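You operate a simulated robot arm through the tools that you are given. There is no shell and no other tool. Be economical: measure what you need, move in short steps, check, and stop when the job is done.

Carry out the task below with a simulated two-armed robot. There is one attempt and no reset: what you move stays moved.

Task
Ease the long carton's strap to 0, then draw it to the printed mark.
Fine: hold the carton for both slides; turn the buckle knob to FREE first, to LOCK after. Drop, pinch and damage nothing, leave nothing switched on.

It is judged by the outcome, as a careful person would: the job done as asked, and still so three seconds after it is handed in. It fails if anything else is knocked over, pushed out of place, dropped, spilled or broken.

Robot
Two 7-joint arms with two-finger parallel grippers on one trunk, on a base that drives. Base frame: it is fixed to the floor where the robot stands at the start and does not move with it; the origin is under the middle of the robot, x ahead of it, y to its left, z up; the surface under the hand at the start is at about z = 0.72. Units: m, rad, N and s.
The left shoulder is at the start at [0.07, 0.163, 1.095], the right one opposite. With the tool pointing down near the work surface each hand reaches from about 0.38 to 0.88 m from the robot's upright axis, wherever it stands, measured 20 degrees to its own side. Places, roughly: black buckle knob [0.5, 0.1, 0.8]; orange strap end [0.5, -0.1, 0.8]. Payload 3.43 kg a hand.
The tool frame of a hand sits at the grasp point between the pads (the TCP): z along the fingers, y along the line on which they close. The tips reach 0.034 m beyond it. The gripper opens to 0.128 m. The fingers are 0.024 m wide and 0.012 m thick; the gripper's body (0.048 by 0.13 m) begins 0.096 m behind the TCP.
Orientation is that of the tool frame in the base frame, as [roll, pitch, yaw] about the fixed x, y, z axes, in that order (R = Rz(yaw) Ry(pitch) Rx(roll)). With the fingers straight down and closing along the base's y, the tool's x points along the base's -x, its y along +y and its z along -z.

Tools
- The arms move only by the tool jog_arm. It takes "left_moves", "right_moves" or both (then of equal length, played together; a hand with none holds still); each is one flat list of numbers, 6 for each row, row after row: the shift along the tool's x, y, z in mm, then the turn, a rotation vector about the tool's x, y, z in rad. In form: [dx, dy, dz, rx, ry, rz, dx, dy, dz, rx, ry, rz, ...]. A call has 1 to 12 rows; each row shifts and turns the commanded pose from where the row before left it, along the tool's axes as they then stand. "left_fingers" and "right_fingers" are, for a hand that has rows, the closure in counts, from 0 (fully open) to 255 (shut), set as the call begins (left out, the last holds). A row lasts 0.2 s, in which the tool goes at most 0.05 m and 0.15 rad; a call with a longer step from one row to the next is refused whole, and so is a gripper value outside its range. A pose out of reach is approached as far as the arm can. The call stops where the force on the tool passes 40 N (or 10 N more than at its start, if that is more) or the arm is blocked; 0.2 s more then pass. The fingers move at their own pace (about 0.153 m/s each) and stop on an object; they squeeze with about 34 N. The grip force told is the motor's: it shows also when the fingers shut on nothing. Time passes only in rows, and 0.2 s behind the last, so rows that do not move let the fingers close. It gives the time, the measured TCP pose, the force on the tool (base axes), the opening and the grip force at its end, in the units of the frame above (readings bear some noise), with the torque about the TCP (base axes, N m) and any sound that the robot's microphone picked up.
- Cameras (640 x 400 px; columns grow to the right, rows downward): "scene" is now at [0.1365, 0.0076, 1.3166]; the picture's right is [0.07, -1.00, 0.00], its down [-0.62, -0.04, -0.78] and it looks along [0.78, 0.05, -0.62] (base axes); focal length 263 px, centre (320, 200). "left" rides on the left gripper at [0.076, 0.011, -0.16] in its tool frame; the picture's right is [-0.15, 0.99, 0.00], its down [-0.88, -0.13, -0.46] and it looks along [-0.45, -0.07, 0.89] (tool axes); focal length 234 px, centre (320, 200). "right" rides on the right gripper at [0.076, -0.011, -0.16] in its tool frame; the picture's right is [0.15, 0.99, 0.00], its down [-0.88, 0.13, -0.46] and it looks along [-0.45, 0.07, 0.89] (tool axes); focal length 234 px, centre (320, 200). There is no depth. A picture from a camera that has moved, and an enlarged one, comes with that camera's place and axes in the base frame and with its lens.
- capture(camera): a new picture of that camera. The clock stands still meanwhile.
- lift_body(by): slides the trunk up (or, below 0, down) by that many m; the arms and the scene camera ride with it, the base frame stays. It gives what a move gives, with no picture.
- drive_base(legs): drives the robot by 1 to 6 legs, each [ahead, left, turn to the left] in m, m and rad, along the robot's own axes; the way and the turn of a leg run together, so that a leg with both is an arc; at most 1.5 m and 3.142 rad a leg. The arms and the cameras ride along, it lands a little off, and it stops where it bumps. It gives what a move gives.
- pan_tilt(pan, tilt): turns the head with the scene camera to pan (to the left, within 1.501 rad either way) and tilt (down, from -0.506 to 1.204), counted from straight ahead of the robot. It gives what a move gives.
- close_up(camera, box): a new picture of the part [left, top, right, bottom] of that camera's present view, enlarged. The clock stands still meanwhile.
- close_job(): hands the job in; it is judged then, once.

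Go step by step. Nothing tells you exact positions but the pictures and the camera data: compare them with the known pose of the tool, close in by small moves and look again before you grip or let go. The budget is 120 turns and 108 pictures, counting those below and the enlarged ones. Unless the task says otherwise, let go and move clear before handing in, and close with one line.

The tools are called after "Request:" by a JSON object that holds its "api" and its "payload". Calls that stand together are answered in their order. jog_arm: Moves the arms, as the interface text tells. Its arguments: {"type":"object","properties":{"left_moves":{"type":"array"},"left_fingers":{"type":"number"},"right_moves":{"type":"array"},"right_fingers":{"type":"number"}},"required":[]} The other tools are called the same way: lift_body (by) slides the trunk up or down; drive_base (legs) drives the base; pan_tilt (pan, tilt) turns the head that bears the scene camera; capture (camera) takes a picture; close_up (camera, box) takes an enlarged picture of a part of a camera's view; close_job () hands the job in.

At the start:

```text
t: 0.0
left_position: [0.676, 0.3208, 1.113]
left_orientation: [3.14, 0.0, -3.14]
left_ft_force: [-0.1, 0.5, 0.8]
left_moment: [-0.01, 0.04, 0.01]
left_opening: 0.1279
left_grasp_force: 0.1
right_position: [0.5911, -0.3132, 1.1024]
right_orientation: [3.141, 0.0, 3.141]
right_ft_force: [0.8, 0.7, -0.3]
right_moment: [-0.01, 0.01, -0.02]
right_opening: 0.1282
right_grasp_force: 0.1
trunk travel left (down, up): [-0.575, 0.365]
robot x, y, heading: [0.0036, -0.0018, -0.001]
head pan, tilt: [0.068, 0.672]
```

scene: 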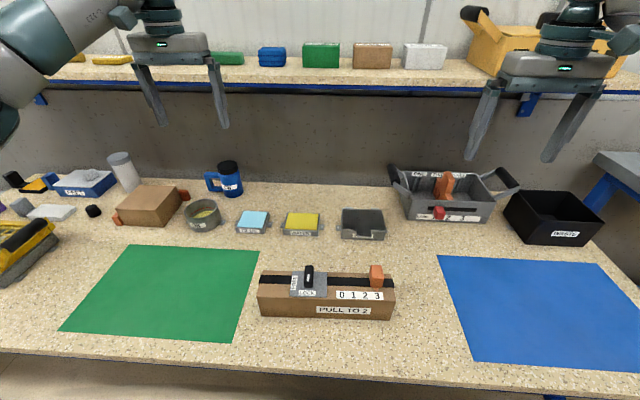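
right: 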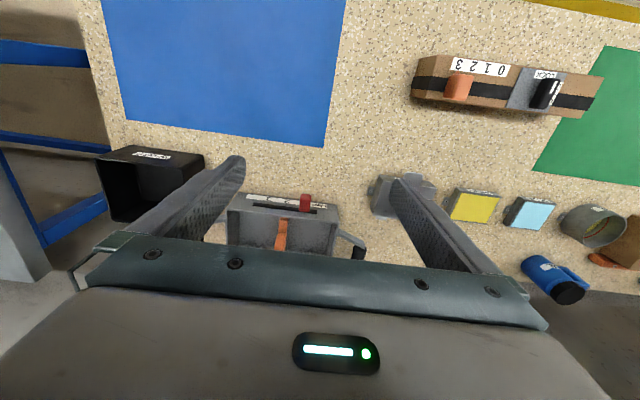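
left: 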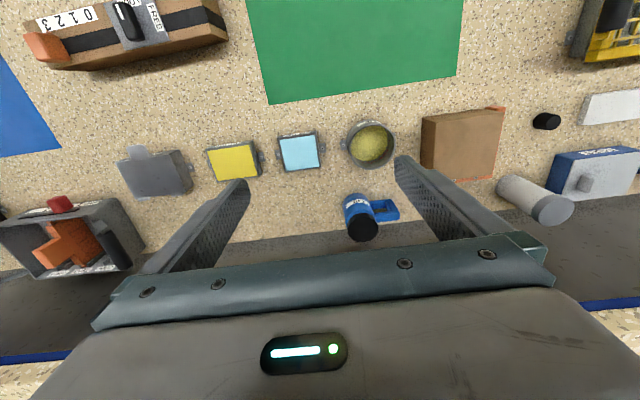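

I see the long carton at the near centre with a black knob on a grey buckle plate, an orange strap end at about 3, and a printed "PULL TO 2". I take close-ups to read the details.

Request:
{"api": "close_up", "payload": {"camera": "scene", "box": [240, 240, 410, 340]}}

Request:
{"api": "close_up", "payload": {"camera": "right", "box": [400, 40, 620, 140]}}

Request:
{"api": "close_up", "payload": {"camera": "left", "box": [10, 0, 240, 100]}}

```text
3.76 times, centred on (325, 290) of scene
camera zoom: at [0.1365, 0.0076, 1.3166], right [0.07, -1.0, 0.0], down [-0.62, -0.04, -0.78], along [0.78, 0.05, -0.62], focal length 990 px, centre (301, -139)
```

zoom: 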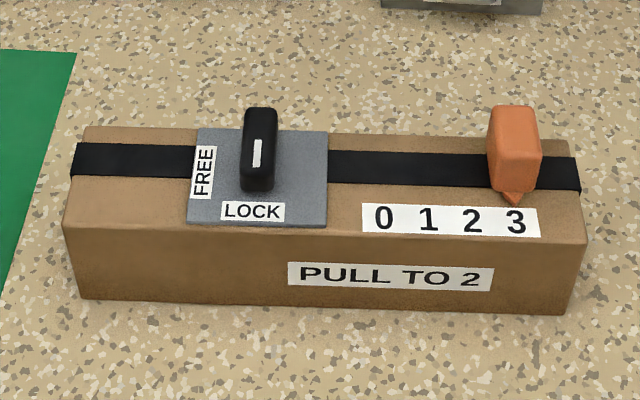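

```text
2.91 times, centred on (510, 90) of right
camera zoom: at [0.5136, -0.3256, 1.2625], right [-0.15, 0.99, 0.0], down [0.88, 0.13, 0.46], along [0.45, 0.07, -0.89], focal length 681 px, centre (-233, 520)
```

zoom: 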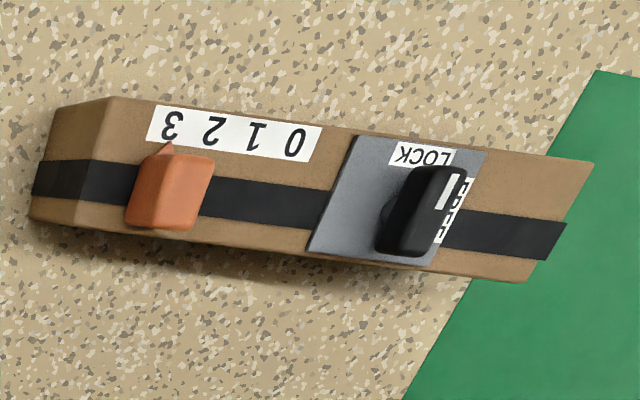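

```text
2.78 times, centred on (125, 50) of left
camera zoom: at [0.6008, 0.3328, 1.273], right [0.15, 0.99, 0.0], down [0.88, -0.13, 0.46], along [0.45, -0.07, -0.89], focal length 652 px, centre (863, 617)
```

zoom: 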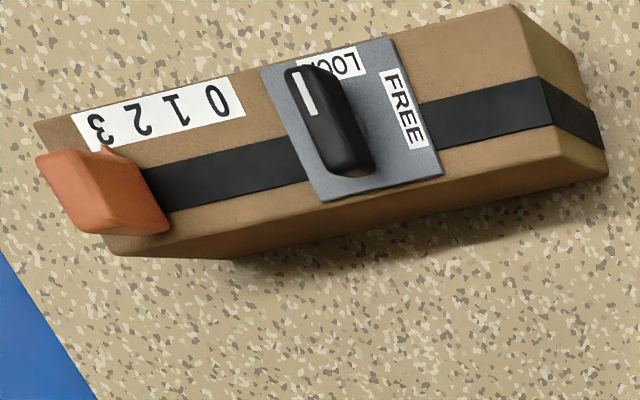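

The knob's white mark points to LOCK and the strap is at 3. The carton top is at z≈0.80, spanning y −0.135…0.165 and x≈0.445…0.515. I'll bring the left hand over the carton's left end, yawed to straddle its width and leaning outward, so the right hand has room for the knob.

Request:
{"api": "jog_arm", "payload": {"left_moves": [33.3, -20, 18, 0, 0, 0, 33.3, -20, 18, 0, 0, 0, 33.3, -20, 18, 0, 0, 0, 33.3, -20, 18, 0, 0, 0, 33.3, -20, 18, 0, 0, 0, 33.3, -20, 18, 0, 0, 0, 0, 0, 0, 0, 0, 0.14, 0, 0, 0, 0, 0, 0.14, 0, 0, 0, 0, 0, 0.14, 0, 0, 0, 0, 0, 0.14, 0, 0, 0, 0, 0, 0.14, 0, 0, 0, 0, 0, 0.14], "left_fingers": 0}}

Request:
{"api": "jog_arm", "payload": {"left_moves": [0, 0, 0, 0, 0, 0.14, 0, 0, 0, 0, 0, 0.14, 0, 0, 0, 0, 0, 0.14, 0, 0, 0, 0, 0, 0.14, 0, 0, 0, 0, 0, 0.138, 0, 0, 0, 0, -0.133, 0, 0, 0, 0, 0, -0.133, 0, 0, 0, 0, 0, -0.134, 0, 0, 0, 0, 0, 0, 0]}}

Request:
{"api": "capture", "payload": {"camera": "left"}}

Request:
{"api": "capture", "payload": {"camera": "scene"}}

```text
t: 2.6
left_position: [0.4778, 0.2012, 1.0055]
left_orientation: [3.141, -0.001, 2.301]
left_ft_force: [0.5, 0.3, 0.9]
left_moment: [0.02, -0.02, 0.02]
left_opening: 0.1279
left_grasp_force: 0.0
right_position: [0.5902, -0.3117, 1.1025]
right_orientation: [-3.141, -0.001, 3.14]
right_ft_force: [-0.4, -0.6, 0.3]
right_moment: [-0.04, 0.02, -0.01]
right_opening: 0.128
right_grasp_force: 0.1
trunk travel left (down, up): [-0.575, 0.365]
robot x, y, heading: [0.0004, 0.0041, 0.002]
head pan, tilt: [0.068, 0.672]
```

```text
t: 4.6
left_position: [0.4144, 0.1581, 1.0108]
left_orientation: [3.141, 0.4, 1.606]
left_ft_force: [-0.1, 0.5, -0.5]
left_moment: [0.01, -0.01, -0.01]
left_opening: 0.1279
left_grasp_force: 0.1
left hand out of reach, approached as far as the arm can: row 4, 5, 6, 7, 8
right_position: [0.5901, -0.3132, 1.1022]
right_orientation: [-3.141, 0.001, -3.141]
right_ft_force: [-0.7, -0.2, 0.0]
right_moment: [0.02, -0.04, -0.02]
right_opening: 0.1281
right_grasp_force: 0.0
trunk travel left (down, up): [-0.575, 0.365]
robot x, y, heading: [-0.0011, 0.0024, -0.002]
head pan, tilt: [0.068, 0.672]
```

```text
101 pictures are left
camera left: at [0.4207, 0.2908, 1.1283], right [0.99, -0.1, 0.06], down [-0.11, -0.64, 0.76], along [-0.04, -0.76, -0.64], focal length 234 px, centre (320, 200)
```

left: 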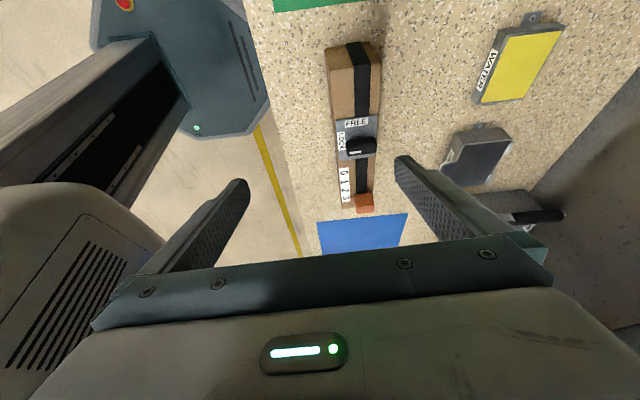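

```text
100 pictures are left
camera scene: at [0.1363, 0.0073, 1.3166], right [0.07, -1.0, 0.0], down [-0.62, -0.04, -0.78], along [0.78, 0.05, -0.62], focal length 263 px, centre (320, 200)
```

scene: 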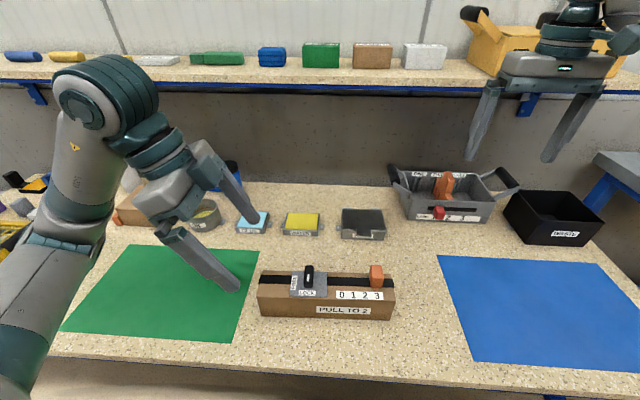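

The left hand hit its inner reach limit. I'll back the base 0.12 m so the carton sits mid-range, then look again.

Request:
{"api": "drive_base", "payload": {"legs": [[-0.13, 0, 0]]}}

Request:
{"api": "jog_arm", "payload": {"left_moves": [0, 0, 0, 0, 0, 0]}}

Request:
{"api": "pan_tilt", "payload": {"pan": 0.0, "tilt": 0.75}}

Request:
{"api": "capture", "payload": {"camera": "scene"}}

```text
t: 5.9
left_position: [0.2862, 0.1577, 1.0122]
left_orientation: [-3.141, 0.4, 1.607]
left_ft_force: [-0.7, 0.7, -0.1]
left_moment: [-0.02, -0.03, -0.02]
left_opening: 0.1279
left_grasp_force: 0.1
right_position: [0.4613, -0.3133, 1.102]
right_orientation: [-3.141, -0.001, 3.141]
right_ft_force: [-0.9, 0.2, 0.4]
right_moment: [-0.02, -0.02, 0.04]
right_opening: 0.1281
right_grasp_force: 0.1
trunk travel left (down, up): [-0.575, 0.365]
robot x, y, heading: [-0.1307, 0.0009, 0.001]
head pan, tilt: [0.068, 0.672]
```

```text
t: 6.3
left_position: [0.2859, 0.1586, 1.0107]
left_orientation: [-3.139, 0.4, 1.607]
left_ft_force: [0.2, -0.9, -0.4]
left_moment: [0.0, 0.02, -0.04]
left_opening: 0.1281
left_grasp_force: 0.1
right_position: [0.4616, -0.3124, 1.1009]
right_orientation: [-3.141, -0.002, -3.14]
right_ft_force: [0.0, 0.0, -0.5]
right_moment: [0.03, 0.02, 0.03]
right_opening: 0.1278
right_grasp_force: 0.1
trunk travel left (down, up): [-0.575, 0.365]
robot x, y, heading: [-0.1304, -0.0021, 0.001]
head pan, tilt: [0.068, 0.672]
```

```text
t: 6.9
left_position: [0.2845, 0.1581, 1.0113]
left_orientation: [-3.141, 0.4, 1.608]
left_ft_force: [0.6, -1.1, 0.2]
left_moment: [-0.02, -0.02, -0.01]
left_opening: 0.1278
left_grasp_force: 0.0
right_position: [0.4598, -0.3142, 1.1019]
right_orientation: [3.141, 0.0, 3.141]
right_ft_force: [0.5, -0.2, -0.2]
right_moment: [-0.02, 0.02, -0.03]
right_opening: 0.128
right_grasp_force: 0.1
trunk travel left (down, up): [-0.575, 0.365]
robot x, y, heading: [-0.127, -0.0001, -0.004]
head pan, tilt: [0.0, 0.75]
```

```text
99 pictures are left
camera scene: at [0.0035, 0.0018, 1.31], right [0.0, -1.0, 0.0], down [-0.68, 0.0, -0.73], along [0.73, 0.0, -0.68], focal length 263 px, centre (320, 200)
```

scene: 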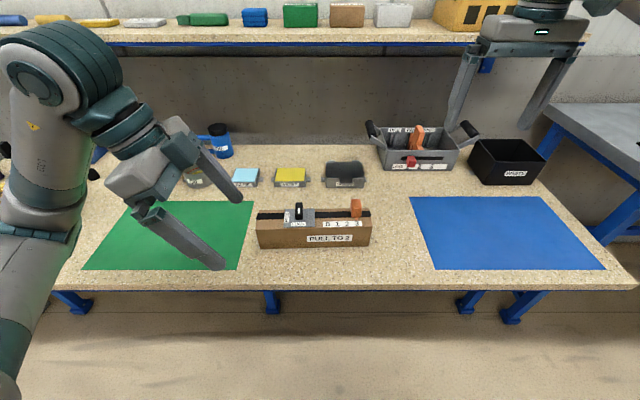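

The base moved back 0.13 m without bumping. I'll advance the left hand in x and check how the commanded pose relates to the measured one.

Request:
{"api": "jog_arm", "payload": {"left_moves": [0, 40, 0, 0, 0, 0, 0, 40, 0, 0, 0, 0, 0, 0, 0, 0, 0, 0]}}

```text
t: 7.7
left_position: [0.3098, 0.127, 1.0273]
left_orientation: [-3.141, 0.399, 1.61]
left_ft_force: [0.1, 0.5, 0.0]
left_moment: [0.02, 0.01, 0.03]
left_opening: 0.1279
left_grasp_force: 0.1
left hand out of reach, approached as far as the arm can: row 1, 2
right_position: [0.461, -0.3117, 1.1018]
right_orientation: [3.141, 0.0, 3.141]
right_ft_force: [0.7, -0.4, -0.3]
right_moment: [-0.05, 0.02, 0.04]
right_opening: 0.1279
right_grasp_force: 0.2
trunk travel left (down, up): [-0.575, 0.365]
robot x, y, heading: [-0.1302, 0.0017, 0.0]
head pan, tilt: [0.0, 0.75]
```

The wrist, not the distance, is the limit in this yaw. I'll undo the tilt and turn the left hand the other way round (camera side toward −y).

Request:
{"api": "jog_arm", "payload": {"left_moves": [0, 0, 0, 0, 0.133, 0, 0, 0, 0, 0, 0.133, 0, 0, 0, 0, 0, 0.134, 0, 0, 0, 0, 0, 0, -0.145, 0, 0, 0, 0, 0, -0.145, 0, 0, 0, 0, 0, -0.145, 0, 0, 0, 0, 0, -0.145, 0, 0, 0, 0, 0, -0.145, 0, 0, 0, 0, 0, -0.145, 0, 0, 0, 0, 0, -0.145, 0, 0, 0, 0, 0, -0.145, 0, 0, 0, 0, 0, -0.145]}}

Request:
{"api": "jog_arm", "payload": {"left_moves": [0, 0, 0, 0, 0, -0.145, 0, 0, 0, 0, 0, -0.145, 0, 0, 0, 0, 0, -0.145, 0, 0, 0, 0, 0, -0.145, 0, 0, 0, 0, 0, -0.145, 0, 0, 0, 0, 0, -0.145, 0, 0, 0, 0, 0, -0.145, 0, 0, 0, 0, 0, -0.145, 0, 0, 0, 0, 0, -0.145, 0, 0, 0, 0, 0, -0.145, 0, 0, 0, 0, 0, -0.145, 0, 0, 0, 0, 0, -0.1]}}

```text
t: 10.3
left_position: [0.3102, 0.1285, 1.0283]
left_orientation: [3.142, 0.003, 2.914]
left_ft_force: [-0.7, -1.0, 0.1]
left_moment: [0.0, 0.01, 0.01]
left_opening: 0.1281
left_grasp_force: 0.0
right_position: [0.4611, -0.3134, 1.1012]
right_orientation: [-3.142, 0.0, 3.141]
right_ft_force: [-0.5, -0.2, -0.2]
right_moment: [-0.01, 0.03, 0.0]
right_opening: 0.1281
right_grasp_force: 0.1
trunk travel left (down, up): [-0.575, 0.365]
robot x, y, heading: [-0.1321, 0.0058, -0.003]
head pan, tilt: [0.0, 0.75]
```

```text
t: 12.9
left_position: [0.3106, 0.1275, 1.0271]
left_orientation: [-3.142, -0.001, -1.674]
left_ft_force: [0.3, 0.5, 0.6]
left_moment: [-0.01, 0.0, 0.0]
left_opening: 0.1277
left_grasp_force: 0.1
right_position: [0.4619, -0.3124, 1.1026]
right_orientation: [3.141, -0.001, -3.142]
right_ft_force: [0.2, -0.4, -0.2]
right_moment: [-0.01, -0.05, 0.02]
right_opening: 0.1281
right_grasp_force: 0.0
trunk travel left (down, up): [-0.575, 0.365]
robot x, y, heading: [-0.1306, -0.002, -0.004]
head pan, tilt: [0.0, 0.75]
```

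That yaw works. I'll finish aligning with the carton, move over its left end, tilt outward and look.

Request:
{"api": "jog_arm", "payload": {"left_moves": [0, 0, 0, 0, 0, -0.136, -10, -42, 22, 0, 0, 0, -10, -42, 22, 0, 0, 0, -10, -42, 22, 0, 0, 0, -10, -42, 22, 0, 0, 0, 0, 0, 0, 0, 0.133, 0, 0, 0, 0, 0, 0.133, 0, 0, 0, 0, 0, 0.134, 0]}}

Request:
{"api": "capture", "payload": {"camera": "left"}}

Request:
{"api": "capture", "payload": {"camera": "scene"}}

```text
t: 14.7
left_position: [0.4754, 0.1736, 0.9401]
left_orientation: [3.142, -0.4, -1.542]
left_ft_force: [0.9, 0.0, -0.1]
left_moment: [-0.01, 0.01, 0.01]
left_opening: 0.1281
left_grasp_force: 0.1
right_position: [0.4604, -0.311, 1.1023]
right_orientation: [-3.14, 0.001, 3.141]
right_ft_force: [0.4, 0.2, 0.3]
right_moment: [-0.03, -0.07, -0.01]
right_opening: 0.1284
right_grasp_force: 0.0
trunk travel left (down, up): [-0.575, 0.365]
robot x, y, heading: [-0.1329, -0.0005, -0.001]
head pan, tilt: [0.0, 0.75]
```

```text
98 pictures are left
camera left: at [0.4655, 0.1662, 1.1161], right [-0.99, 0.1, -0.06], down [0.1, 0.99, 0.08], along [0.06, 0.07, -1.0], focal length 234 px, centre (320, 200)
```

left: 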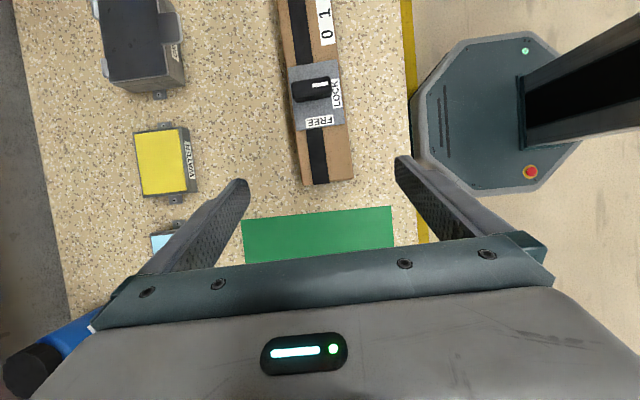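

```text
97 pictures are left
camera scene: at [0.0035, 0.0028, 1.31], right [0.0, -1.0, 0.0], down [-0.68, 0.0, -0.73], along [0.73, 0.0, -0.68], focal length 263 px, centre (320, 200)
```

scene: 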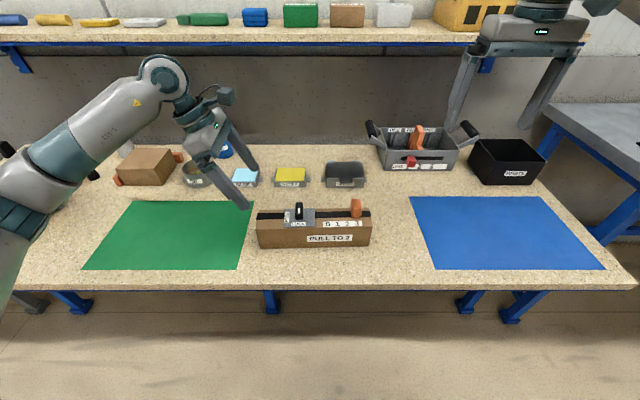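

The left camera confirms the carton's end: x from 0.440 to 0.508, end face at y≈0.165. I descend to straddle it at y≈0.142, TCP at z≈0.782, fingers still open.

Request:
{"api": "jog_arm", "payload": {"left_moves": [-8.1, 0.5, 39.5, 0, 0, 0, -8.1, 0.5, 39.5, 0, 0, 0, -8.1, 0.5, 39.5, 0, 0, 0, -8.1, 0.5, 39.5, 0, 0, 0, 0, 0, 0, 0, 0, 0]}}

Request:
{"api": "capture", "payload": {"camera": "left"}}

Request:
{"api": "capture", "payload": {"camera": "scene"}}

```text
t: 15.9
left_position: [0.476, 0.1411, 0.7809]
left_orientation: [-3.141, -0.401, -1.54]
left_ft_force: [-1.1, -0.6, -0.1]
left_moment: [0.03, 0.01, -0.01]
left_opening: 0.1279
left_grasp_force: 0.1
right_position: [0.4612, -0.3129, 1.1015]
right_orientation: [-3.141, -0.001, -3.14]
right_ft_force: [-0.4, -0.2, 0.3]
right_moment: [-0.05, 0.0, -0.01]
right_opening: 0.128
right_grasp_force: 0.1
trunk travel left (down, up): [-0.575, 0.365]
robot x, y, heading: [-0.1319, -0.0014, -0.003]
head pan, tilt: [0.0, 0.75]
```

```text
96 pictures are left
camera left: at [0.4643, 0.1339, 0.9566], right [-0.99, 0.1, -0.06], down [0.1, 0.99, 0.08], along [0.06, 0.07, -1.0], focal length 234 px, centre (320, 200)
```

left: 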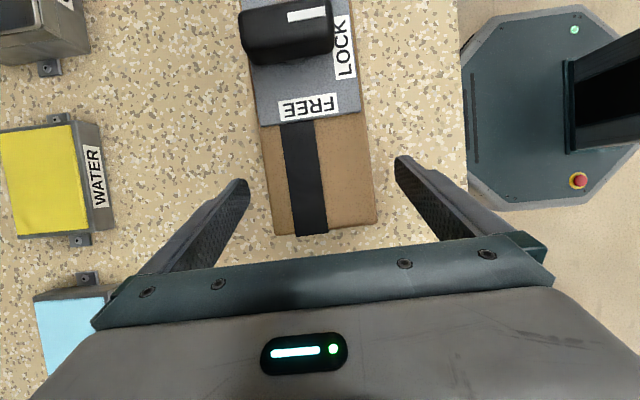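

```text
95 pictures are left
camera scene: at [0.0034, 0.0016, 1.31], right [0.0, -1.0, 0.0], down [-0.68, 0.0, -0.73], along [0.73, 0.0, -0.68], focal length 263 px, centre (320, 200)
```

scene: 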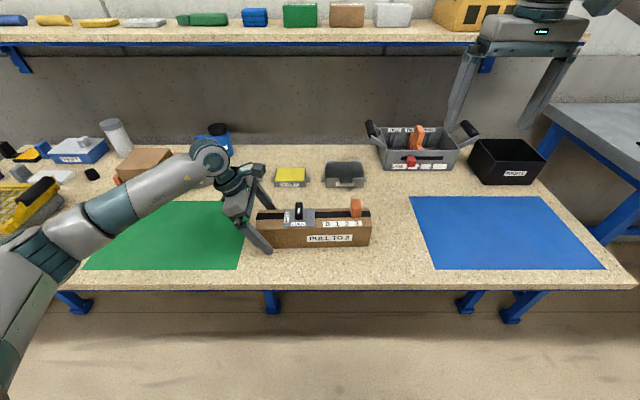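

The fingers straddle the carton, about 2 mm off centre. I centre and close gradually, using a partial closure for a gentler hold.

Request:
{"api": "jog_arm", "payload": {"left_moves": [0, 2.5, 0, 0, 0, 0, 0, 0, 0, 0, 0, 0, 0, 0, 0, 0, 0, 0, 0, 0, 0, 0, 0, 0], "left_fingers": 125}}

Request:
{"api": "capture", "payload": {"camera": "left"}}

```text
t: 16.9
left_position: [0.4732, 0.1402, 0.7795]
left_orientation: [3.141, -0.399, -1.54]
left_ft_force: [0.6, 0.9, -0.4]
left_moment: [-0.04, -0.11, 0.14]
left_opening: 0.0697
left_grasp_force: 33.6
right_position: [0.4601, -0.3124, 1.1006]
right_orientation: [3.141, -0.001, -3.141]
right_ft_force: [-0.3, -0.3, 0.7]
right_moment: [0.02, 0.01, 0.01]
right_opening: 0.128
right_grasp_force: 0.0
trunk travel left (down, up): [-0.575, 0.365]
robot x, y, heading: [-0.1292, 0.0014, 0.001]
head pan, tilt: [0.0, 0.75]
```

```text
94 pictures are left
camera left: at [0.4621, 0.1339, 0.957], right [-0.99, 0.1, -0.06], down [0.1, 0.99, 0.08], along [0.06, 0.07, -1.0], focal length 234 px, centre (320, 200)
```

left: 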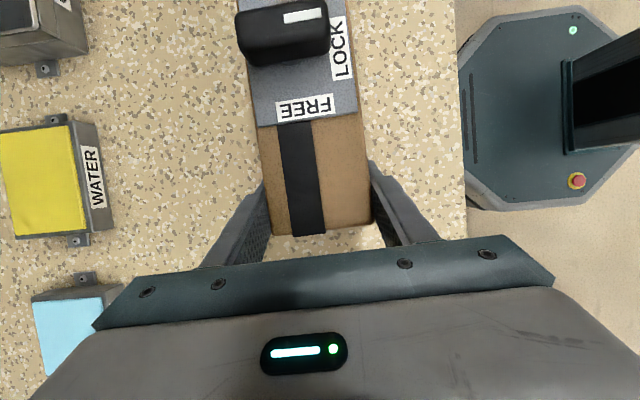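

The carton is gripped, but the left wrist camera would sit too close to where the right hand has to turn. I'll release, lean the left hand further outward about the same point, and regrip.

Request:
{"api": "jog_arm", "payload": {"left_moves": [0, 0, 0, 0, 0, 0, 0, 0, 0, 0, 0, 0, 0, 0, 0, 0, 0.133, 0, 0, 0, 0, 0, 0.133, 0, 0, 0, 0, 0, 0.134, 0, 0, 0, 0, 0, 0, 0], "left_fingers": 50}}

Request:
{"api": "capture", "payload": {"camera": "left"}}

Request:
{"api": "capture", "payload": {"camera": "scene"}}

```text
t: 18.3
left_position: [0.4733, 0.1414, 0.7811]
left_orientation: [-3.141, -0.799, -1.54]
left_ft_force: [0.3, 0.2, -1.0]
left_moment: [-0.01, 0.04, -0.01]
left_opening: 0.103
left_grasp_force: 0.0
right_position: [0.4611, -0.3142, 1.1019]
right_orientation: [-3.14, -0.001, -3.141]
right_ft_force: [0.6, 0.4, 1.0]
right_moment: [0.0, 0.01, 0.06]
right_opening: 0.1278
right_grasp_force: 0.1
trunk travel left (down, up): [-0.575, 0.365]
robot x, y, heading: [-0.1266, -0.0019, -0.001]
head pan, tilt: [0.0, 0.75]
```

```text
93 pictures are left
camera left: at [0.46, 0.2032, 0.9465], right [-0.99, 0.07, -0.1], down [0.1, 0.94, -0.31], along [0.08, -0.32, -0.94], focal length 234 px, centre (320, 200)
```

left: 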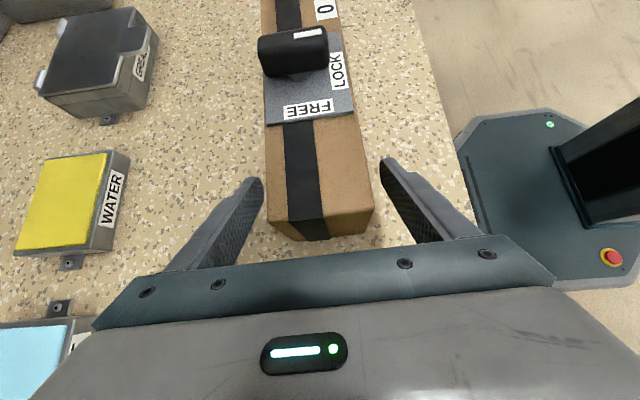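

```text
92 pictures are left
camera scene: at [0.0038, 0.0013, 1.3099], right [0.0, -1.0, 0.0], down [-0.68, 0.0, -0.73], along [0.73, 0.0, -0.68], focal length 263 px, centre (320, 200)
```

scene: 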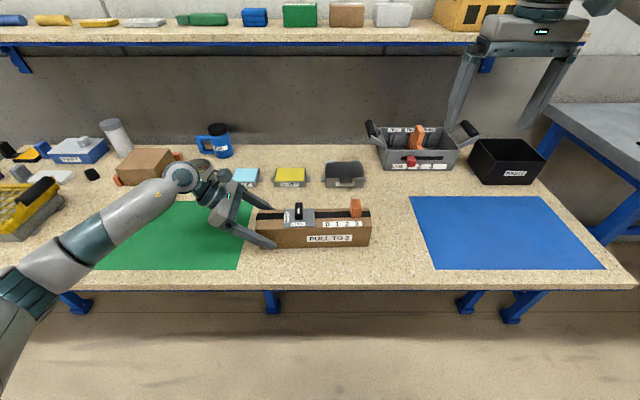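

The lean gives plenty of room. I regrip the carton while the right hand travels to hover above the knob.

Request:
{"api": "jog_arm", "payload": {"left_moves": [0, 0, 0, 0, 0, 0, 0, 0, 0, 0, 0, 0, 0, 0, 0, 0, 0, 0, 0, 0, 0, 0, 0, 0, 0, 0, 0, 0, 0, 0, 0, 0, 0, 0, 0, 0, 0, 0, 0, 0, 0, 0, 0, 0, 0, 0, 0, 0, 0, 0, 0, 0, 0, 0], "left_fingers": 125, "right_moves": [-2.1, 46, 19, 0, 0, 0, -2.1, 46, 19, 0, 0, 0, -2.1, 46, 19, 0, 0, 0, -2.1, 46, 19, 0, 0, 0, -2.1, 46, 19, 0, 0, 0, -2.1, 46, 19, 0, 0, 0, -2.1, 46, 19, 0, 0, 0, -2.1, 46, 19, 0, 0, 0, 0, 0, 0, 0, 0, -0.03], "right_fingers": 100}}

Request:
{"api": "capture", "payload": {"camera": "right"}}

Request:
{"api": "capture", "payload": {"camera": "left"}}

Request:
{"api": "capture", "payload": {"camera": "scene"}}

```text
t: 20.3
left_position: [0.4718, 0.1406, 0.7813]
left_orientation: [-3.14, -0.798, -1.539]
left_ft_force: [-0.1, -2.2, 9.4]
left_moment: [0.56, 0.03, 0.0]
left_opening: 0.0698
left_grasp_force: 34.3
right_position: [0.4772, 0.0549, 0.9502]
right_orientation: [3.141, -0.001, -3.112]
right_ft_force: [-0.1, -0.4, -0.6]
right_moment: [0.02, 0.0, -0.04]
right_opening: 0.0778
right_grasp_force: 0.0
trunk travel left (down, up): [-0.575, 0.365]
robot x, y, heading: [-0.1303, 0.0021, -0.006]
head pan, tilt: [0.0, 0.75]
```

```text
91 pictures are left
camera right: at [0.4003, 0.0404, 1.1108], right [-0.18, 0.98, 0.0], down [0.88, 0.16, 0.46], along [0.45, 0.08, -0.89], focal length 234 px, centre (320, 200)
```

right: 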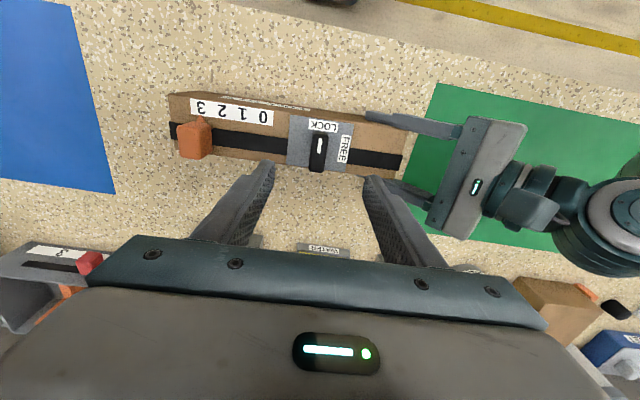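

```text
90 pictures are left
camera left: at [0.4594, 0.203, 0.9473], right [-0.99, 0.07, -0.11], down [0.1, 0.94, -0.31], along [0.08, -0.32, -0.94], focal length 234 px, centre (320, 200)
```

left: 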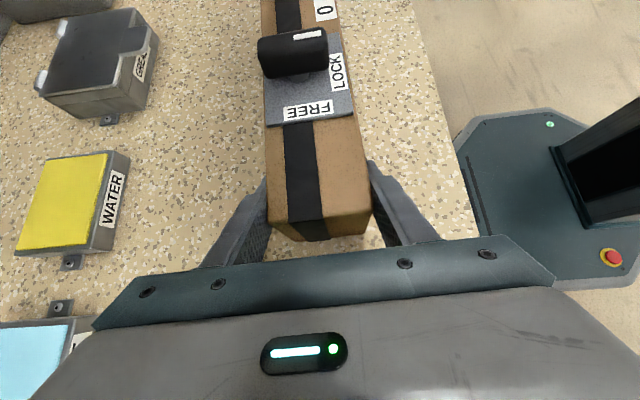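

```text
89 pictures are left
camera scene: at [0.0028, 0.0012, 1.3101], right [0.0, -1.0, 0.0], down [-0.68, 0.0, -0.73], along [0.73, 0.0, -0.68], focal length 263 px, centre (320, 200)
```

scene: 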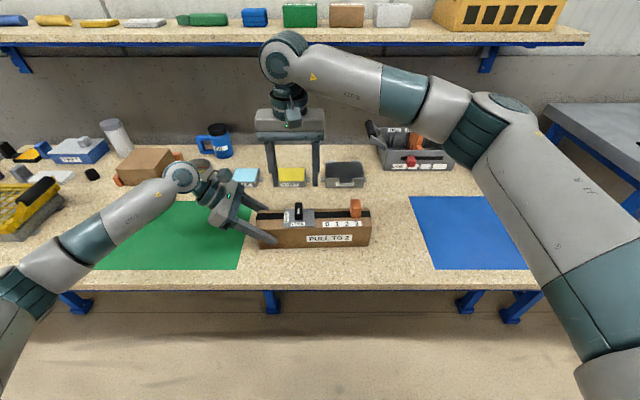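

Both hands are placed well. I lower the right hand so the tips are just above the knob and check alignment.

Request:
{"api": "jog_arm", "payload": {"right_moves": [0, 0, 25, 0, 0, 0, 0, 0, 25, 0, 0, 0, 0, 0, 0, 0, 0, 0]}}

Request:
{"api": "close_up", "payload": {"camera": "right", "box": [220, 60, 460, 210]}}

Request:
{"api": "close_up", "payload": {"camera": "scene", "box": [230, 150, 390, 250]}}

Request:
{"api": "close_up", "payload": {"camera": "left", "box": [200, 0, 440, 150]}}

```text
t: 21.1
left_position: [0.4735, 0.1408, 0.7811]
left_orientation: [-3.141, -0.8, -1.541]
left_ft_force: [0.8, -1.3, 10.4]
left_moment: [0.54, 0.02, -0.01]
left_opening: 0.0696
left_grasp_force: 33.8
right_position: [0.4779, 0.0558, 0.9004]
right_orientation: [-3.14, 0.0, -3.111]
right_ft_force: [1.1, -0.3, -0.6]
right_moment: [-0.02, 0.02, -0.01]
right_opening: 0.078
right_grasp_force: 0.0
trunk travel left (down, up): [-0.575, 0.365]
robot x, y, heading: [-0.1316, -0.0019, -0.0]
head pan, tilt: [0.0, 0.75]
```

```text
2.67 times, centred on (340, 135) of right
camera zoom: at [0.4004, 0.0398, 1.0606], right [-0.18, 0.98, 0.0], down [0.88, 0.16, 0.46], along [0.45, 0.08, -0.89], focal length 624 px, centre (267, 373)
```

zoom: 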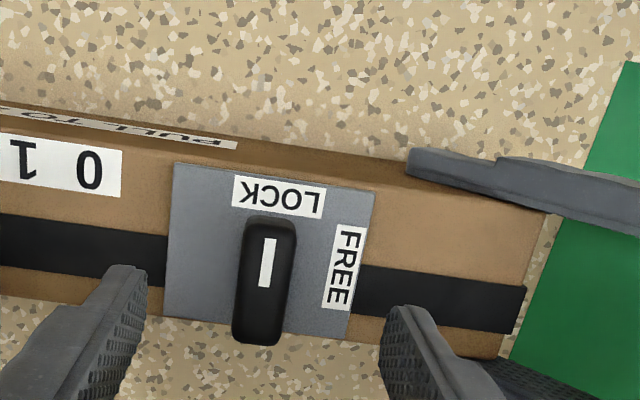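

```text
4.00 times, centred on (310, 200) of scene
camera zoom: at [0.0028, 0.0014, 1.3101], right [0.0, -1.0, 0.0], down [-0.68, 0.0, -0.73], along [0.73, 0.0, -0.68], focal length 1052 px, centre (360, 200)
```

zoom: 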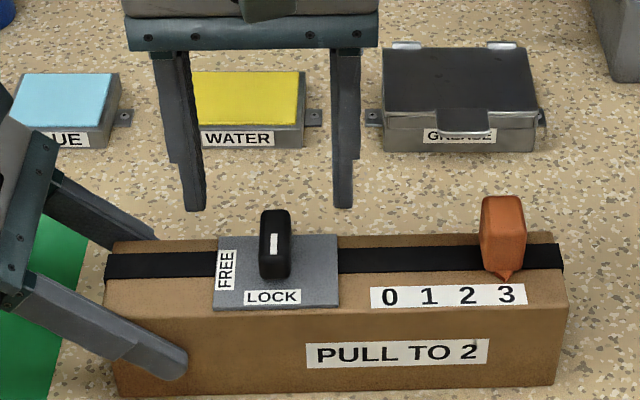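

```text
2.67 times, centred on (320, 75) of left
camera zoom: at [0.4594, 0.203, 0.9472], right [-0.99, 0.07, -0.11], down [0.1, 0.94, -0.31], along [0.08, -0.32, -0.94], focal length 624 px, centre (320, 533)
```

zoom: 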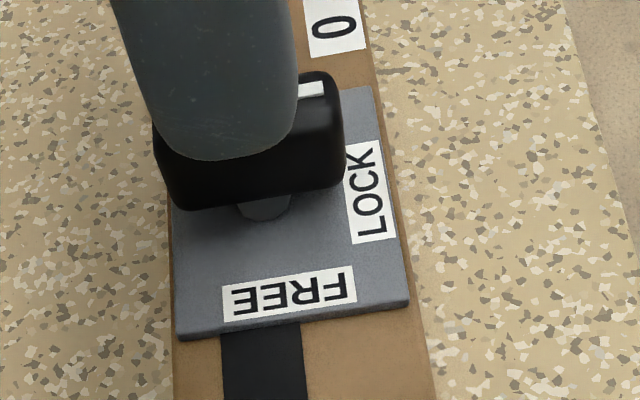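

The knob is a bar on a stalk centred on the plate, at about (0.477, 0.0545), top z≈0.835. I lower until the tips flank the bar just above the plate.

Request:
{"api": "jog_arm", "payload": {"right_moves": [0, -1, 20, 0, 0, 0, 0, 0, 20, 0, 0, 0, 0, 0, 15, 0, 0, 0, 0, 0, 0, 0, 0, 0]}}

Request:
{"api": "close_up", "payload": {"camera": "scene", "box": [230, 150, 390, 250]}}

Request:
{"api": "close_up", "payload": {"camera": "right", "box": [200, 60, 440, 210]}}

Request:
{"api": "close_up", "payload": {"camera": "left", "box": [200, 0, 440, 150]}}

```text
t: 22.1
left_position: [0.4738, 0.1413, 0.7813]
left_orientation: [-3.14, -0.801, -1.54]
left_ft_force: [1.8, -1.5, 10.8]
left_moment: [0.19, 0.03, 0.04]
left_opening: 0.0698
left_grasp_force: 33.7
right_position: [0.4773, 0.0547, 0.8446]
right_orientation: [-3.141, 0.0, -3.111]
right_ft_force: [0.1, 0.3, -0.4]
right_moment: [-0.01, 0.02, 0.01]
right_opening: 0.0777
right_grasp_force: 0.1
trunk travel left (down, up): [-0.575, 0.365]
robot x, y, heading: [-0.1294, 0.0034, -0.003]
head pan, tilt: [0.0, 0.75]
```

```text
4.00 times, centred on (310, 200) of scene
camera zoom: at [0.0028, 0.0015, 1.3101], right [0.0, -1.0, 0.0], down [-0.68, 0.0, -0.73], along [0.73, 0.0, -0.68], focal length 1052 px, centre (360, 200)
```

zoom: 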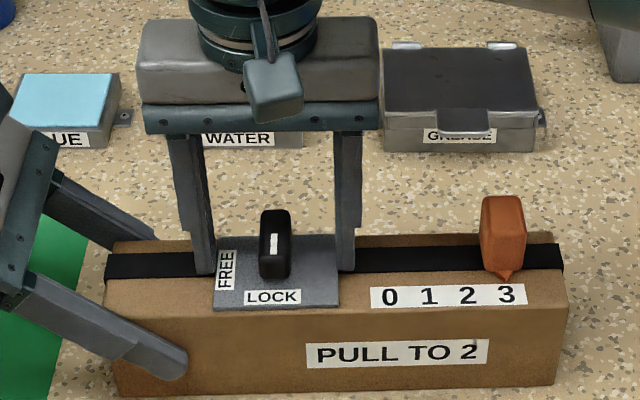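

```text
2.67 times, centred on (320, 135) of right
camera zoom: at [0.4003, 0.039, 1.0054], right [-0.18, 0.98, 0.0], down [0.88, 0.16, 0.46], along [0.45, 0.08, -0.89], focal length 624 px, centre (320, 373)
```

zoom: 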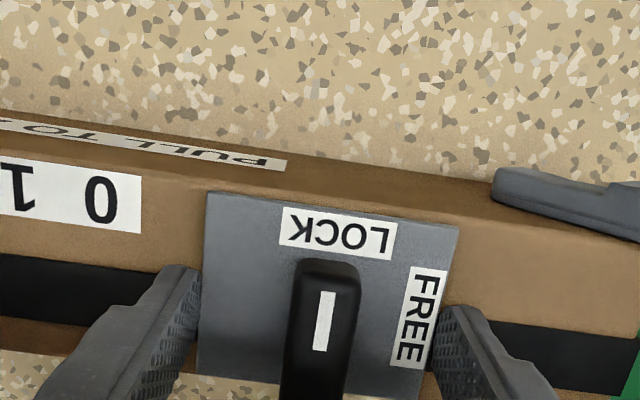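

```text
2.67 times, centred on (320, 75) of left
camera zoom: at [0.4594, 0.2031, 0.9472], right [-0.99, 0.07, -0.11], down [0.1, 0.94, -0.31], along [0.08, -0.32, -0.94], focal length 624 px, centre (320, 533)
```

zoom: 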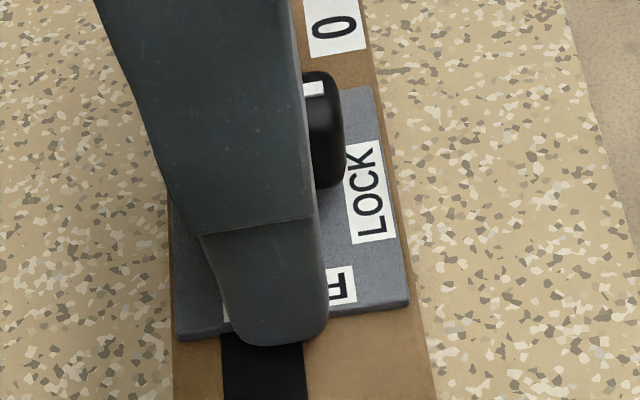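

The fingers are centred on the bar. I close on the knob.

Request:
{"api": "jog_arm", "payload": {"right_moves": [0, 0, 0, 0, 0, 0, 0, 0, 0, 0, 0, 0, 0, 0, 0, 0, 0, 0], "right_fingers": 225}}

Request:
{"api": "close_up", "payload": {"camera": "right", "box": [200, 60, 440, 210]}}

```text
t: 22.9
left_position: [0.4724, 0.1409, 0.7816]
left_orientation: [-3.14, -0.8, -1.539]
left_ft_force: [2.4, 0.1, 11.6]
left_moment: [-0.07, 0.04, 0.21]
left_opening: 0.0699
left_grasp_force: 34.6
right_position: [0.477, 0.0536, 0.8446]
right_orientation: [3.141, 0.0, -3.113]
right_ft_force: [-0.3, -0.4, -0.9]
right_moment: [-0.01, -0.09, -0.01]
right_opening: 0.0192
right_grasp_force: 34.0
trunk travel left (down, up): [-0.575, 0.365]
robot x, y, heading: [-0.1316, -0.0004, -0.004]
head pan, tilt: [0.0, 0.75]
```

```text
2.67 times, centred on (320, 135) of right
camera zoom: at [0.4003, 0.0389, 1.0054], right [-0.18, 0.98, 0.0], down [0.88, 0.16, 0.46], along [0.45, 0.08, -0.89], focal length 624 px, centre (320, 373)
```

zoom: 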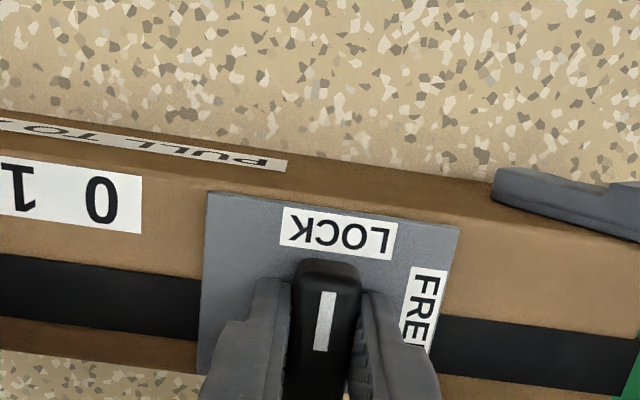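

Knob gripped. I turn it clockwise (from above) about halfway and check forces.

Request:
{"api": "jog_arm", "payload": {"right_moves": [0, 0, 0, 0, 0, 0.1, 0, 0, 0, 0, 0, 0.1, 0, 0, 0, 0, 0, 0.1, 0, 0, 0, 0, 0, 0.1, 0, 0, 0, 0, 0, 0.1, 0, 0, 0, 0, 0, 0.1, 0, 0, 0, 0, 0, 0]}}

Request:
{"api": "capture", "payload": {"camera": "right"}}

Request:
{"api": "capture", "payload": {"camera": "scene"}}

```text
t: 24.5
left_position: [0.4724, 0.1414, 0.782]
left_orientation: [-3.141, -0.801, -1.541]
left_ft_force: [-3.4, -8.7, 15.6]
left_moment: [0.7, -0.16, -0.54]
left_opening: 0.07
left_grasp_force: 33.7
right_position: [0.4769, 0.0547, 0.8443]
right_orientation: [-3.14, 0.0, 2.571]
right_ft_force: [5.5, 13.9, -4.3]
right_moment: [0.19, -0.18, 0.01]
right_opening: 0.0194
right_grasp_force: 34.0
trunk travel left (down, up): [-0.575, 0.365]
robot x, y, heading: [-0.1296, 0.0047, 0.002]
head pan, tilt: [0.0, 0.75]
```

```text
81 pictures are left
camera right: at [0.4058, 0.0848, 1.0055], right [0.41, 0.91, 0.0], down [0.81, -0.37, 0.46], along [0.42, -0.19, -0.89], focal length 234 px, centre (320, 200)
```

right: 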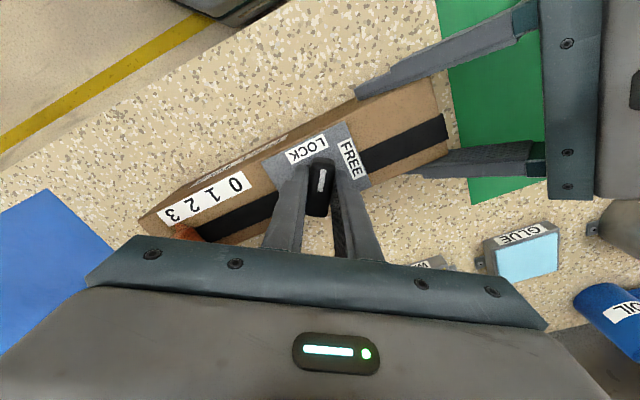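

```text
80 pictures are left
camera scene: at [0.0031, 0.0022, 1.31], right [0.0, -1.0, 0.0], down [-0.68, 0.0, -0.73], along [0.73, 0.0, -0.68], focal length 263 px, centre (320, 200)
```

scene: 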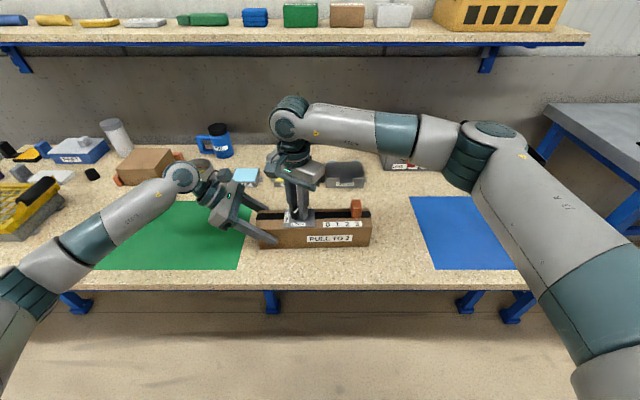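

The knob follows. The sideways force shows the axis is ~2.5 mm further in +x than my TCP, so I correct for that and finish the quarter turn along the right arc.

Request:
{"api": "jog_arm", "payload": {"right_moves": [0, 1.5, 0, 0, 0, 0, 0, 0.25, 0, 0, 0, 0.097, 0, 0.25, 0, 0, 0, 0.097, 0, 0.25, 0, 0, 0, 0.097, 0, 0.25, 0, 0, 0, 0.097, 0, 0.25, 0, 0, 0, 0.097, 0, 0, 0, 0, 0, 0]}}

```text
t: 26.1
left_position: [0.4734, 0.1415, 0.7816]
left_orientation: [-3.138, -0.799, -1.538]
left_ft_force: [4.3, -11.1, 13.2]
left_moment: [-0.49, 0.61, 0.34]
left_opening: 0.0698
left_grasp_force: 33.4
right_position: [0.4772, 0.0559, 0.8444]
right_orientation: [3.141, 0.0, 2.085]
right_ft_force: [-7.0, 8.8, -6.2]
right_moment: [0.06, 0.1, -0.03]
right_opening: 0.0189
right_grasp_force: 33.9
trunk travel left (down, up): [-0.575, 0.365]
robot x, y, heading: [-0.129, 0.0043, -0.0]
head pan, tilt: [0.0, 0.75]
```

Forces are modest. I ease about 1 mm along the bar to relieve the side load and complete the turn.

Request:
{"api": "jog_arm", "payload": {"right_moves": [1.0, 0, 0, 0, 0, 0, 0, 0.2, 0, 0, 0, 0.097, 0, 0.2, 0, 0, 0, 0.097, 0, 0.2, 0, 0, 0, 0.097, 0, 0.2, 0, 0, 0, 0.097, 0, 0.2, 0, 0, 0, 0.097, 0, 0, 0, 0, 0, 0]}}

Request:
{"api": "capture", "payload": {"camera": "right"}}

Request:
{"api": "close_up", "payload": {"camera": "scene", "box": [230, 150, 390, 250]}}

```text
t: 27.7
left_position: [0.4736, 0.1422, 0.7812]
left_orientation: [-3.141, -0.799, -1.541]
left_ft_force: [1.9, -1.2, 19.9]
left_moment: [0.01, -0.22, -0.43]
left_opening: 0.0697
left_grasp_force: 33.6
right_position: [0.4797, 0.0567, 0.8453]
right_orientation: [-3.141, 0.0, 1.599]
right_ft_force: [2.5, -0.1, -6.9]
right_moment: [-0.19, -0.08, 0.07]
right_opening: 0.0193
right_grasp_force: 34.1
trunk travel left (down, up): [-0.575, 0.365]
robot x, y, heading: [-0.131, -0.0008, 0.0]
head pan, tilt: [0.0, 0.75]
```

```text
79 pictures are left
camera right: at [0.465, 0.1305, 1.0055], right [0.98, 0.17, 0.0], down [0.15, -0.88, 0.46], along [0.08, -0.45, -0.89], focal length 234 px, centre (320, 200)
```

right: 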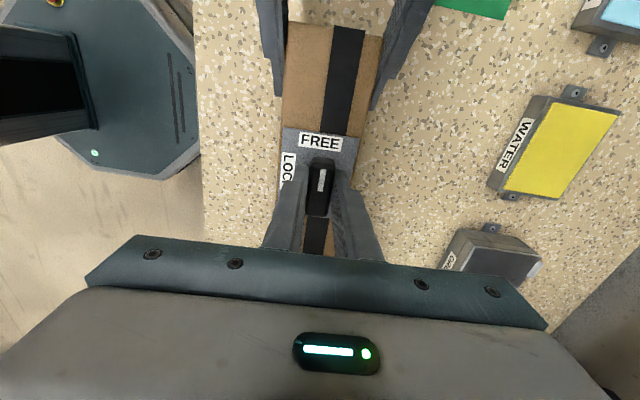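

```text
4.00 times, centred on (310, 200) of scene
camera zoom: at [0.0034, 0.0015, 1.31], right [0.0, -1.0, 0.0], down [-0.68, 0.0, -0.73], along [0.73, 0.0, -0.68], focal length 1052 px, centre (360, 200)
```

zoom: 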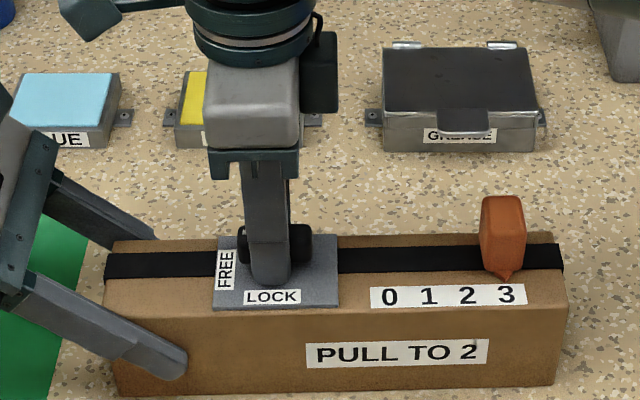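

The knob mark points to FREE. I release it, rise, turn the hand back and check the knob.

Request:
{"api": "jog_arm", "payload": {"right_moves": [0, 0, 0, 0, 0, 0, 0, 0, 0, 0, 0, 0, 0, 0, -25, 0, 0, 0, 0, 0, -35, 0, 0, 0, 0, 0, -40, 0, 0, 0, -45, 0, 0, 0, 0, 0, -45, 0, 0, 0, 0, 0, -45, 0, 0, 0, 0, 0], "right_fingers": 150}}

Request:
{"api": "jog_arm", "payload": {"right_moves": [0, 0, 0, 0, 0, -0.142, 0, 0, 0, 0, 0, -0.142, 0, 0, 0, 0, 0, -0.142, 0, 0, 0, 0, 0, -0.142, 0, 0, 0, 0, 0, -0.142, 0, 0, 0, 0, 0, -0.142, 0, 0, 0, 0, 0, -0.142, 0, 0, 0, 0, 0, -0.142, 0, 0, 0, 0, 0, -0.142, 0, 0, 0, 0, 0, -0.142, 0, 0, 0, 0, 0, -0.142, 0, 0, 0, 0, 0, 0], "right_fingers": 100}}

Request:
{"api": "capture", "payload": {"camera": "right"}}

Request:
{"api": "close_up", "payload": {"camera": "scene", "box": [230, 150, 390, 250]}}

Request:
{"api": "close_up", "payload": {"camera": "left", "box": [200, 0, 440, 150]}}

```text
t: 29.5
left_position: [0.4719, 0.1398, 0.7811]
left_orientation: [-3.141, -0.796, -1.54]
left_ft_force: [0.0, 0.3, 12.2]
left_moment: [0.76, 0.0, 0.25]
left_opening: 0.0701
left_grasp_force: 33.9
right_position: [0.482, -0.0784, 0.9458]
right_orientation: [-3.141, -0.001, 1.601]
right_ft_force: [0.5, 0.2, -1.1]
right_moment: [0.03, 0.0, -0.05]
right_opening: 0.0526
right_grasp_force: 0.0
trunk travel left (down, up): [-0.575, 0.365]
robot x, y, heading: [-0.1312, -0.0015, -0.0]
head pan, tilt: [0.0, 0.75]
```

```text
t: 32.1
left_position: [0.473, 0.1416, 0.7821]
left_orientation: [-3.141, -0.799, -1.539]
left_ft_force: [-4.1, -0.7, 7.8]
left_moment: [0.54, 0.34, 0.05]
left_opening: 0.0699
left_grasp_force: 33.7
right_position: [0.4836, -0.0779, 0.9457]
right_orientation: [-3.141, -0.001, -3.12]
right_ft_force: [-0.7, 0.5, -0.3]
right_moment: [0.0, 0.01, 0.01]
right_opening: 0.0778
right_grasp_force: 0.1
trunk travel left (down, up): [-0.575, 0.365]
robot x, y, heading: [-0.1323, 0.0008, 0.003]
head pan, tilt: [0.0, 0.75]
```

```text
77 pictures are left
camera right: at [0.4059, -0.0925, 1.1058], right [-0.17, 0.99, 0.0], down [0.88, 0.15, 0.46], along [0.45, 0.08, -0.89], focal length 234 px, centre (320, 200)
```

right: 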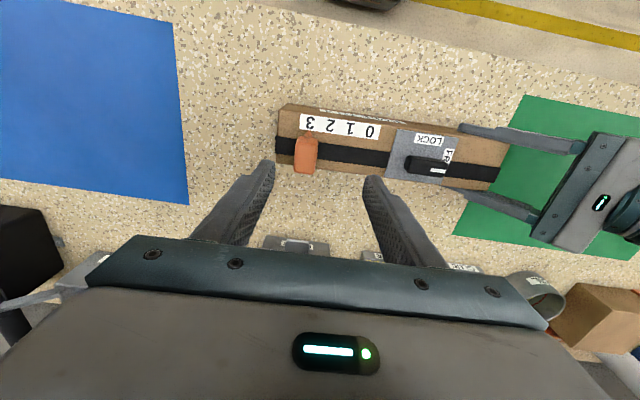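

```text
4.00 times, centred on (310, 200) of scene
camera zoom: at [0.0025, 0.0015, 1.3101], right [0.0, -1.0, 0.0], down [-0.68, 0.0, -0.73], along [0.73, 0.0, -0.68], focal length 1052 px, centre (360, 200)
```

zoom: 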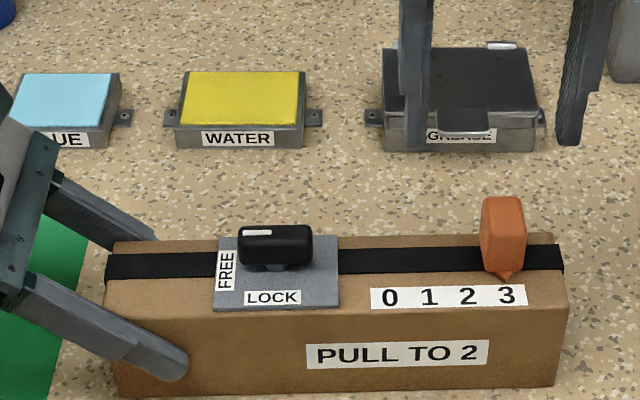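

```text
2.67 times, centred on (320, 75) of left
camera zoom: at [0.459, 0.203, 0.947], right [-0.99, 0.07, -0.11], down [0.1, 0.94, -0.31], along [0.08, -0.32, -0.94], focal length 624 px, centre (320, 533)
```

zoom: 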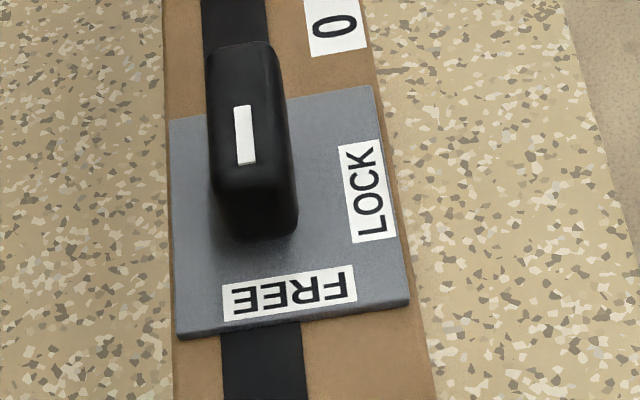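

The knob stays at FREE and the carton hasn't moved. Next I position the right hand above the orange tab at about (0.481, −0.091).

Request:
{"api": "jog_arm", "payload": {"right_moves": [2.5, -13, 25, 0, 0, -0.008, 0, 0, 20, 0, 0, 0, 0, 0, 0, 0, 0, 0]}}

Request:
{"api": "close_up", "payload": {"camera": "right", "box": [220, 60, 460, 210]}}

Request:
{"api": "close_up", "payload": {"camera": "scene", "box": [270, 150, 430, 250]}}

```text
t: 32.9
left_position: [0.4719, 0.1405, 0.7824]
left_orientation: [3.141, -0.799, -1.543]
left_ft_force: [-2.9, -1.6, 6.6]
left_moment: [0.3, 0.25, 0.03]
left_opening: 0.0697
left_grasp_force: 34.2
right_position: [0.4802, -0.0921, 0.9003]
right_orientation: [3.141, 0.0, -3.112]
right_ft_force: [-0.4, -0.7, 0.1]
right_moment: [-0.02, 0.0, -0.01]
right_opening: 0.0779
right_grasp_force: 0.1
trunk travel left (down, up): [-0.575, 0.365]
robot x, y, heading: [-0.1303, -0.004, -0.002]
head pan, tilt: [0.0, 0.75]
```

```text
2.67 times, centred on (340, 135) of right
camera zoom: at [0.4038, -0.1065, 1.0608], right [-0.18, 0.98, 0.0], down [0.88, 0.16, 0.46], along [0.45, 0.08, -0.89], focal length 624 px, centre (267, 373)
```

zoom: 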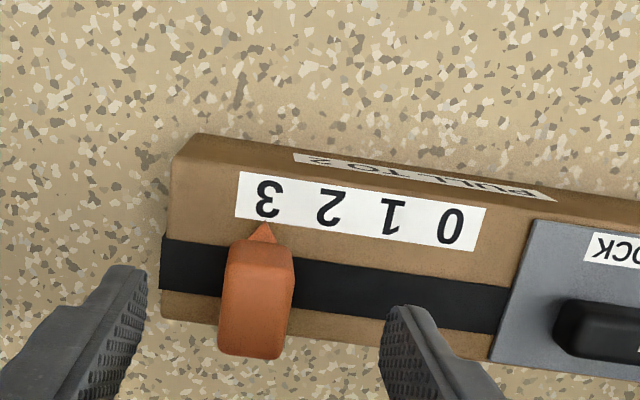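

```text
4.00 times, centred on (350, 200) of scene
camera zoom: at [0.0029, 0.0014, 1.31], right [0.0, -1.0, 0.0], down [-0.68, 0.0, -0.73], along [0.73, 0.0, -0.68], focal length 1052 px, centre (200, 200)
```

zoom: 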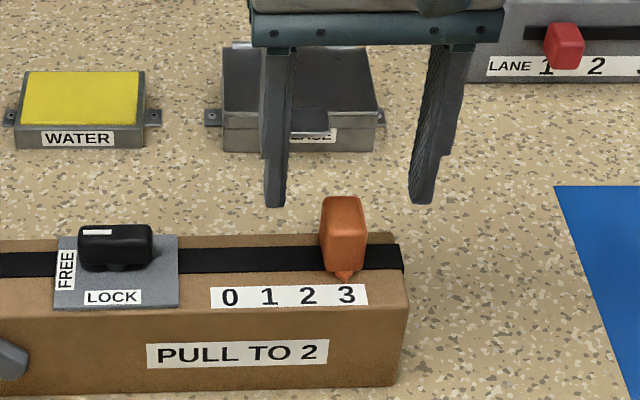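

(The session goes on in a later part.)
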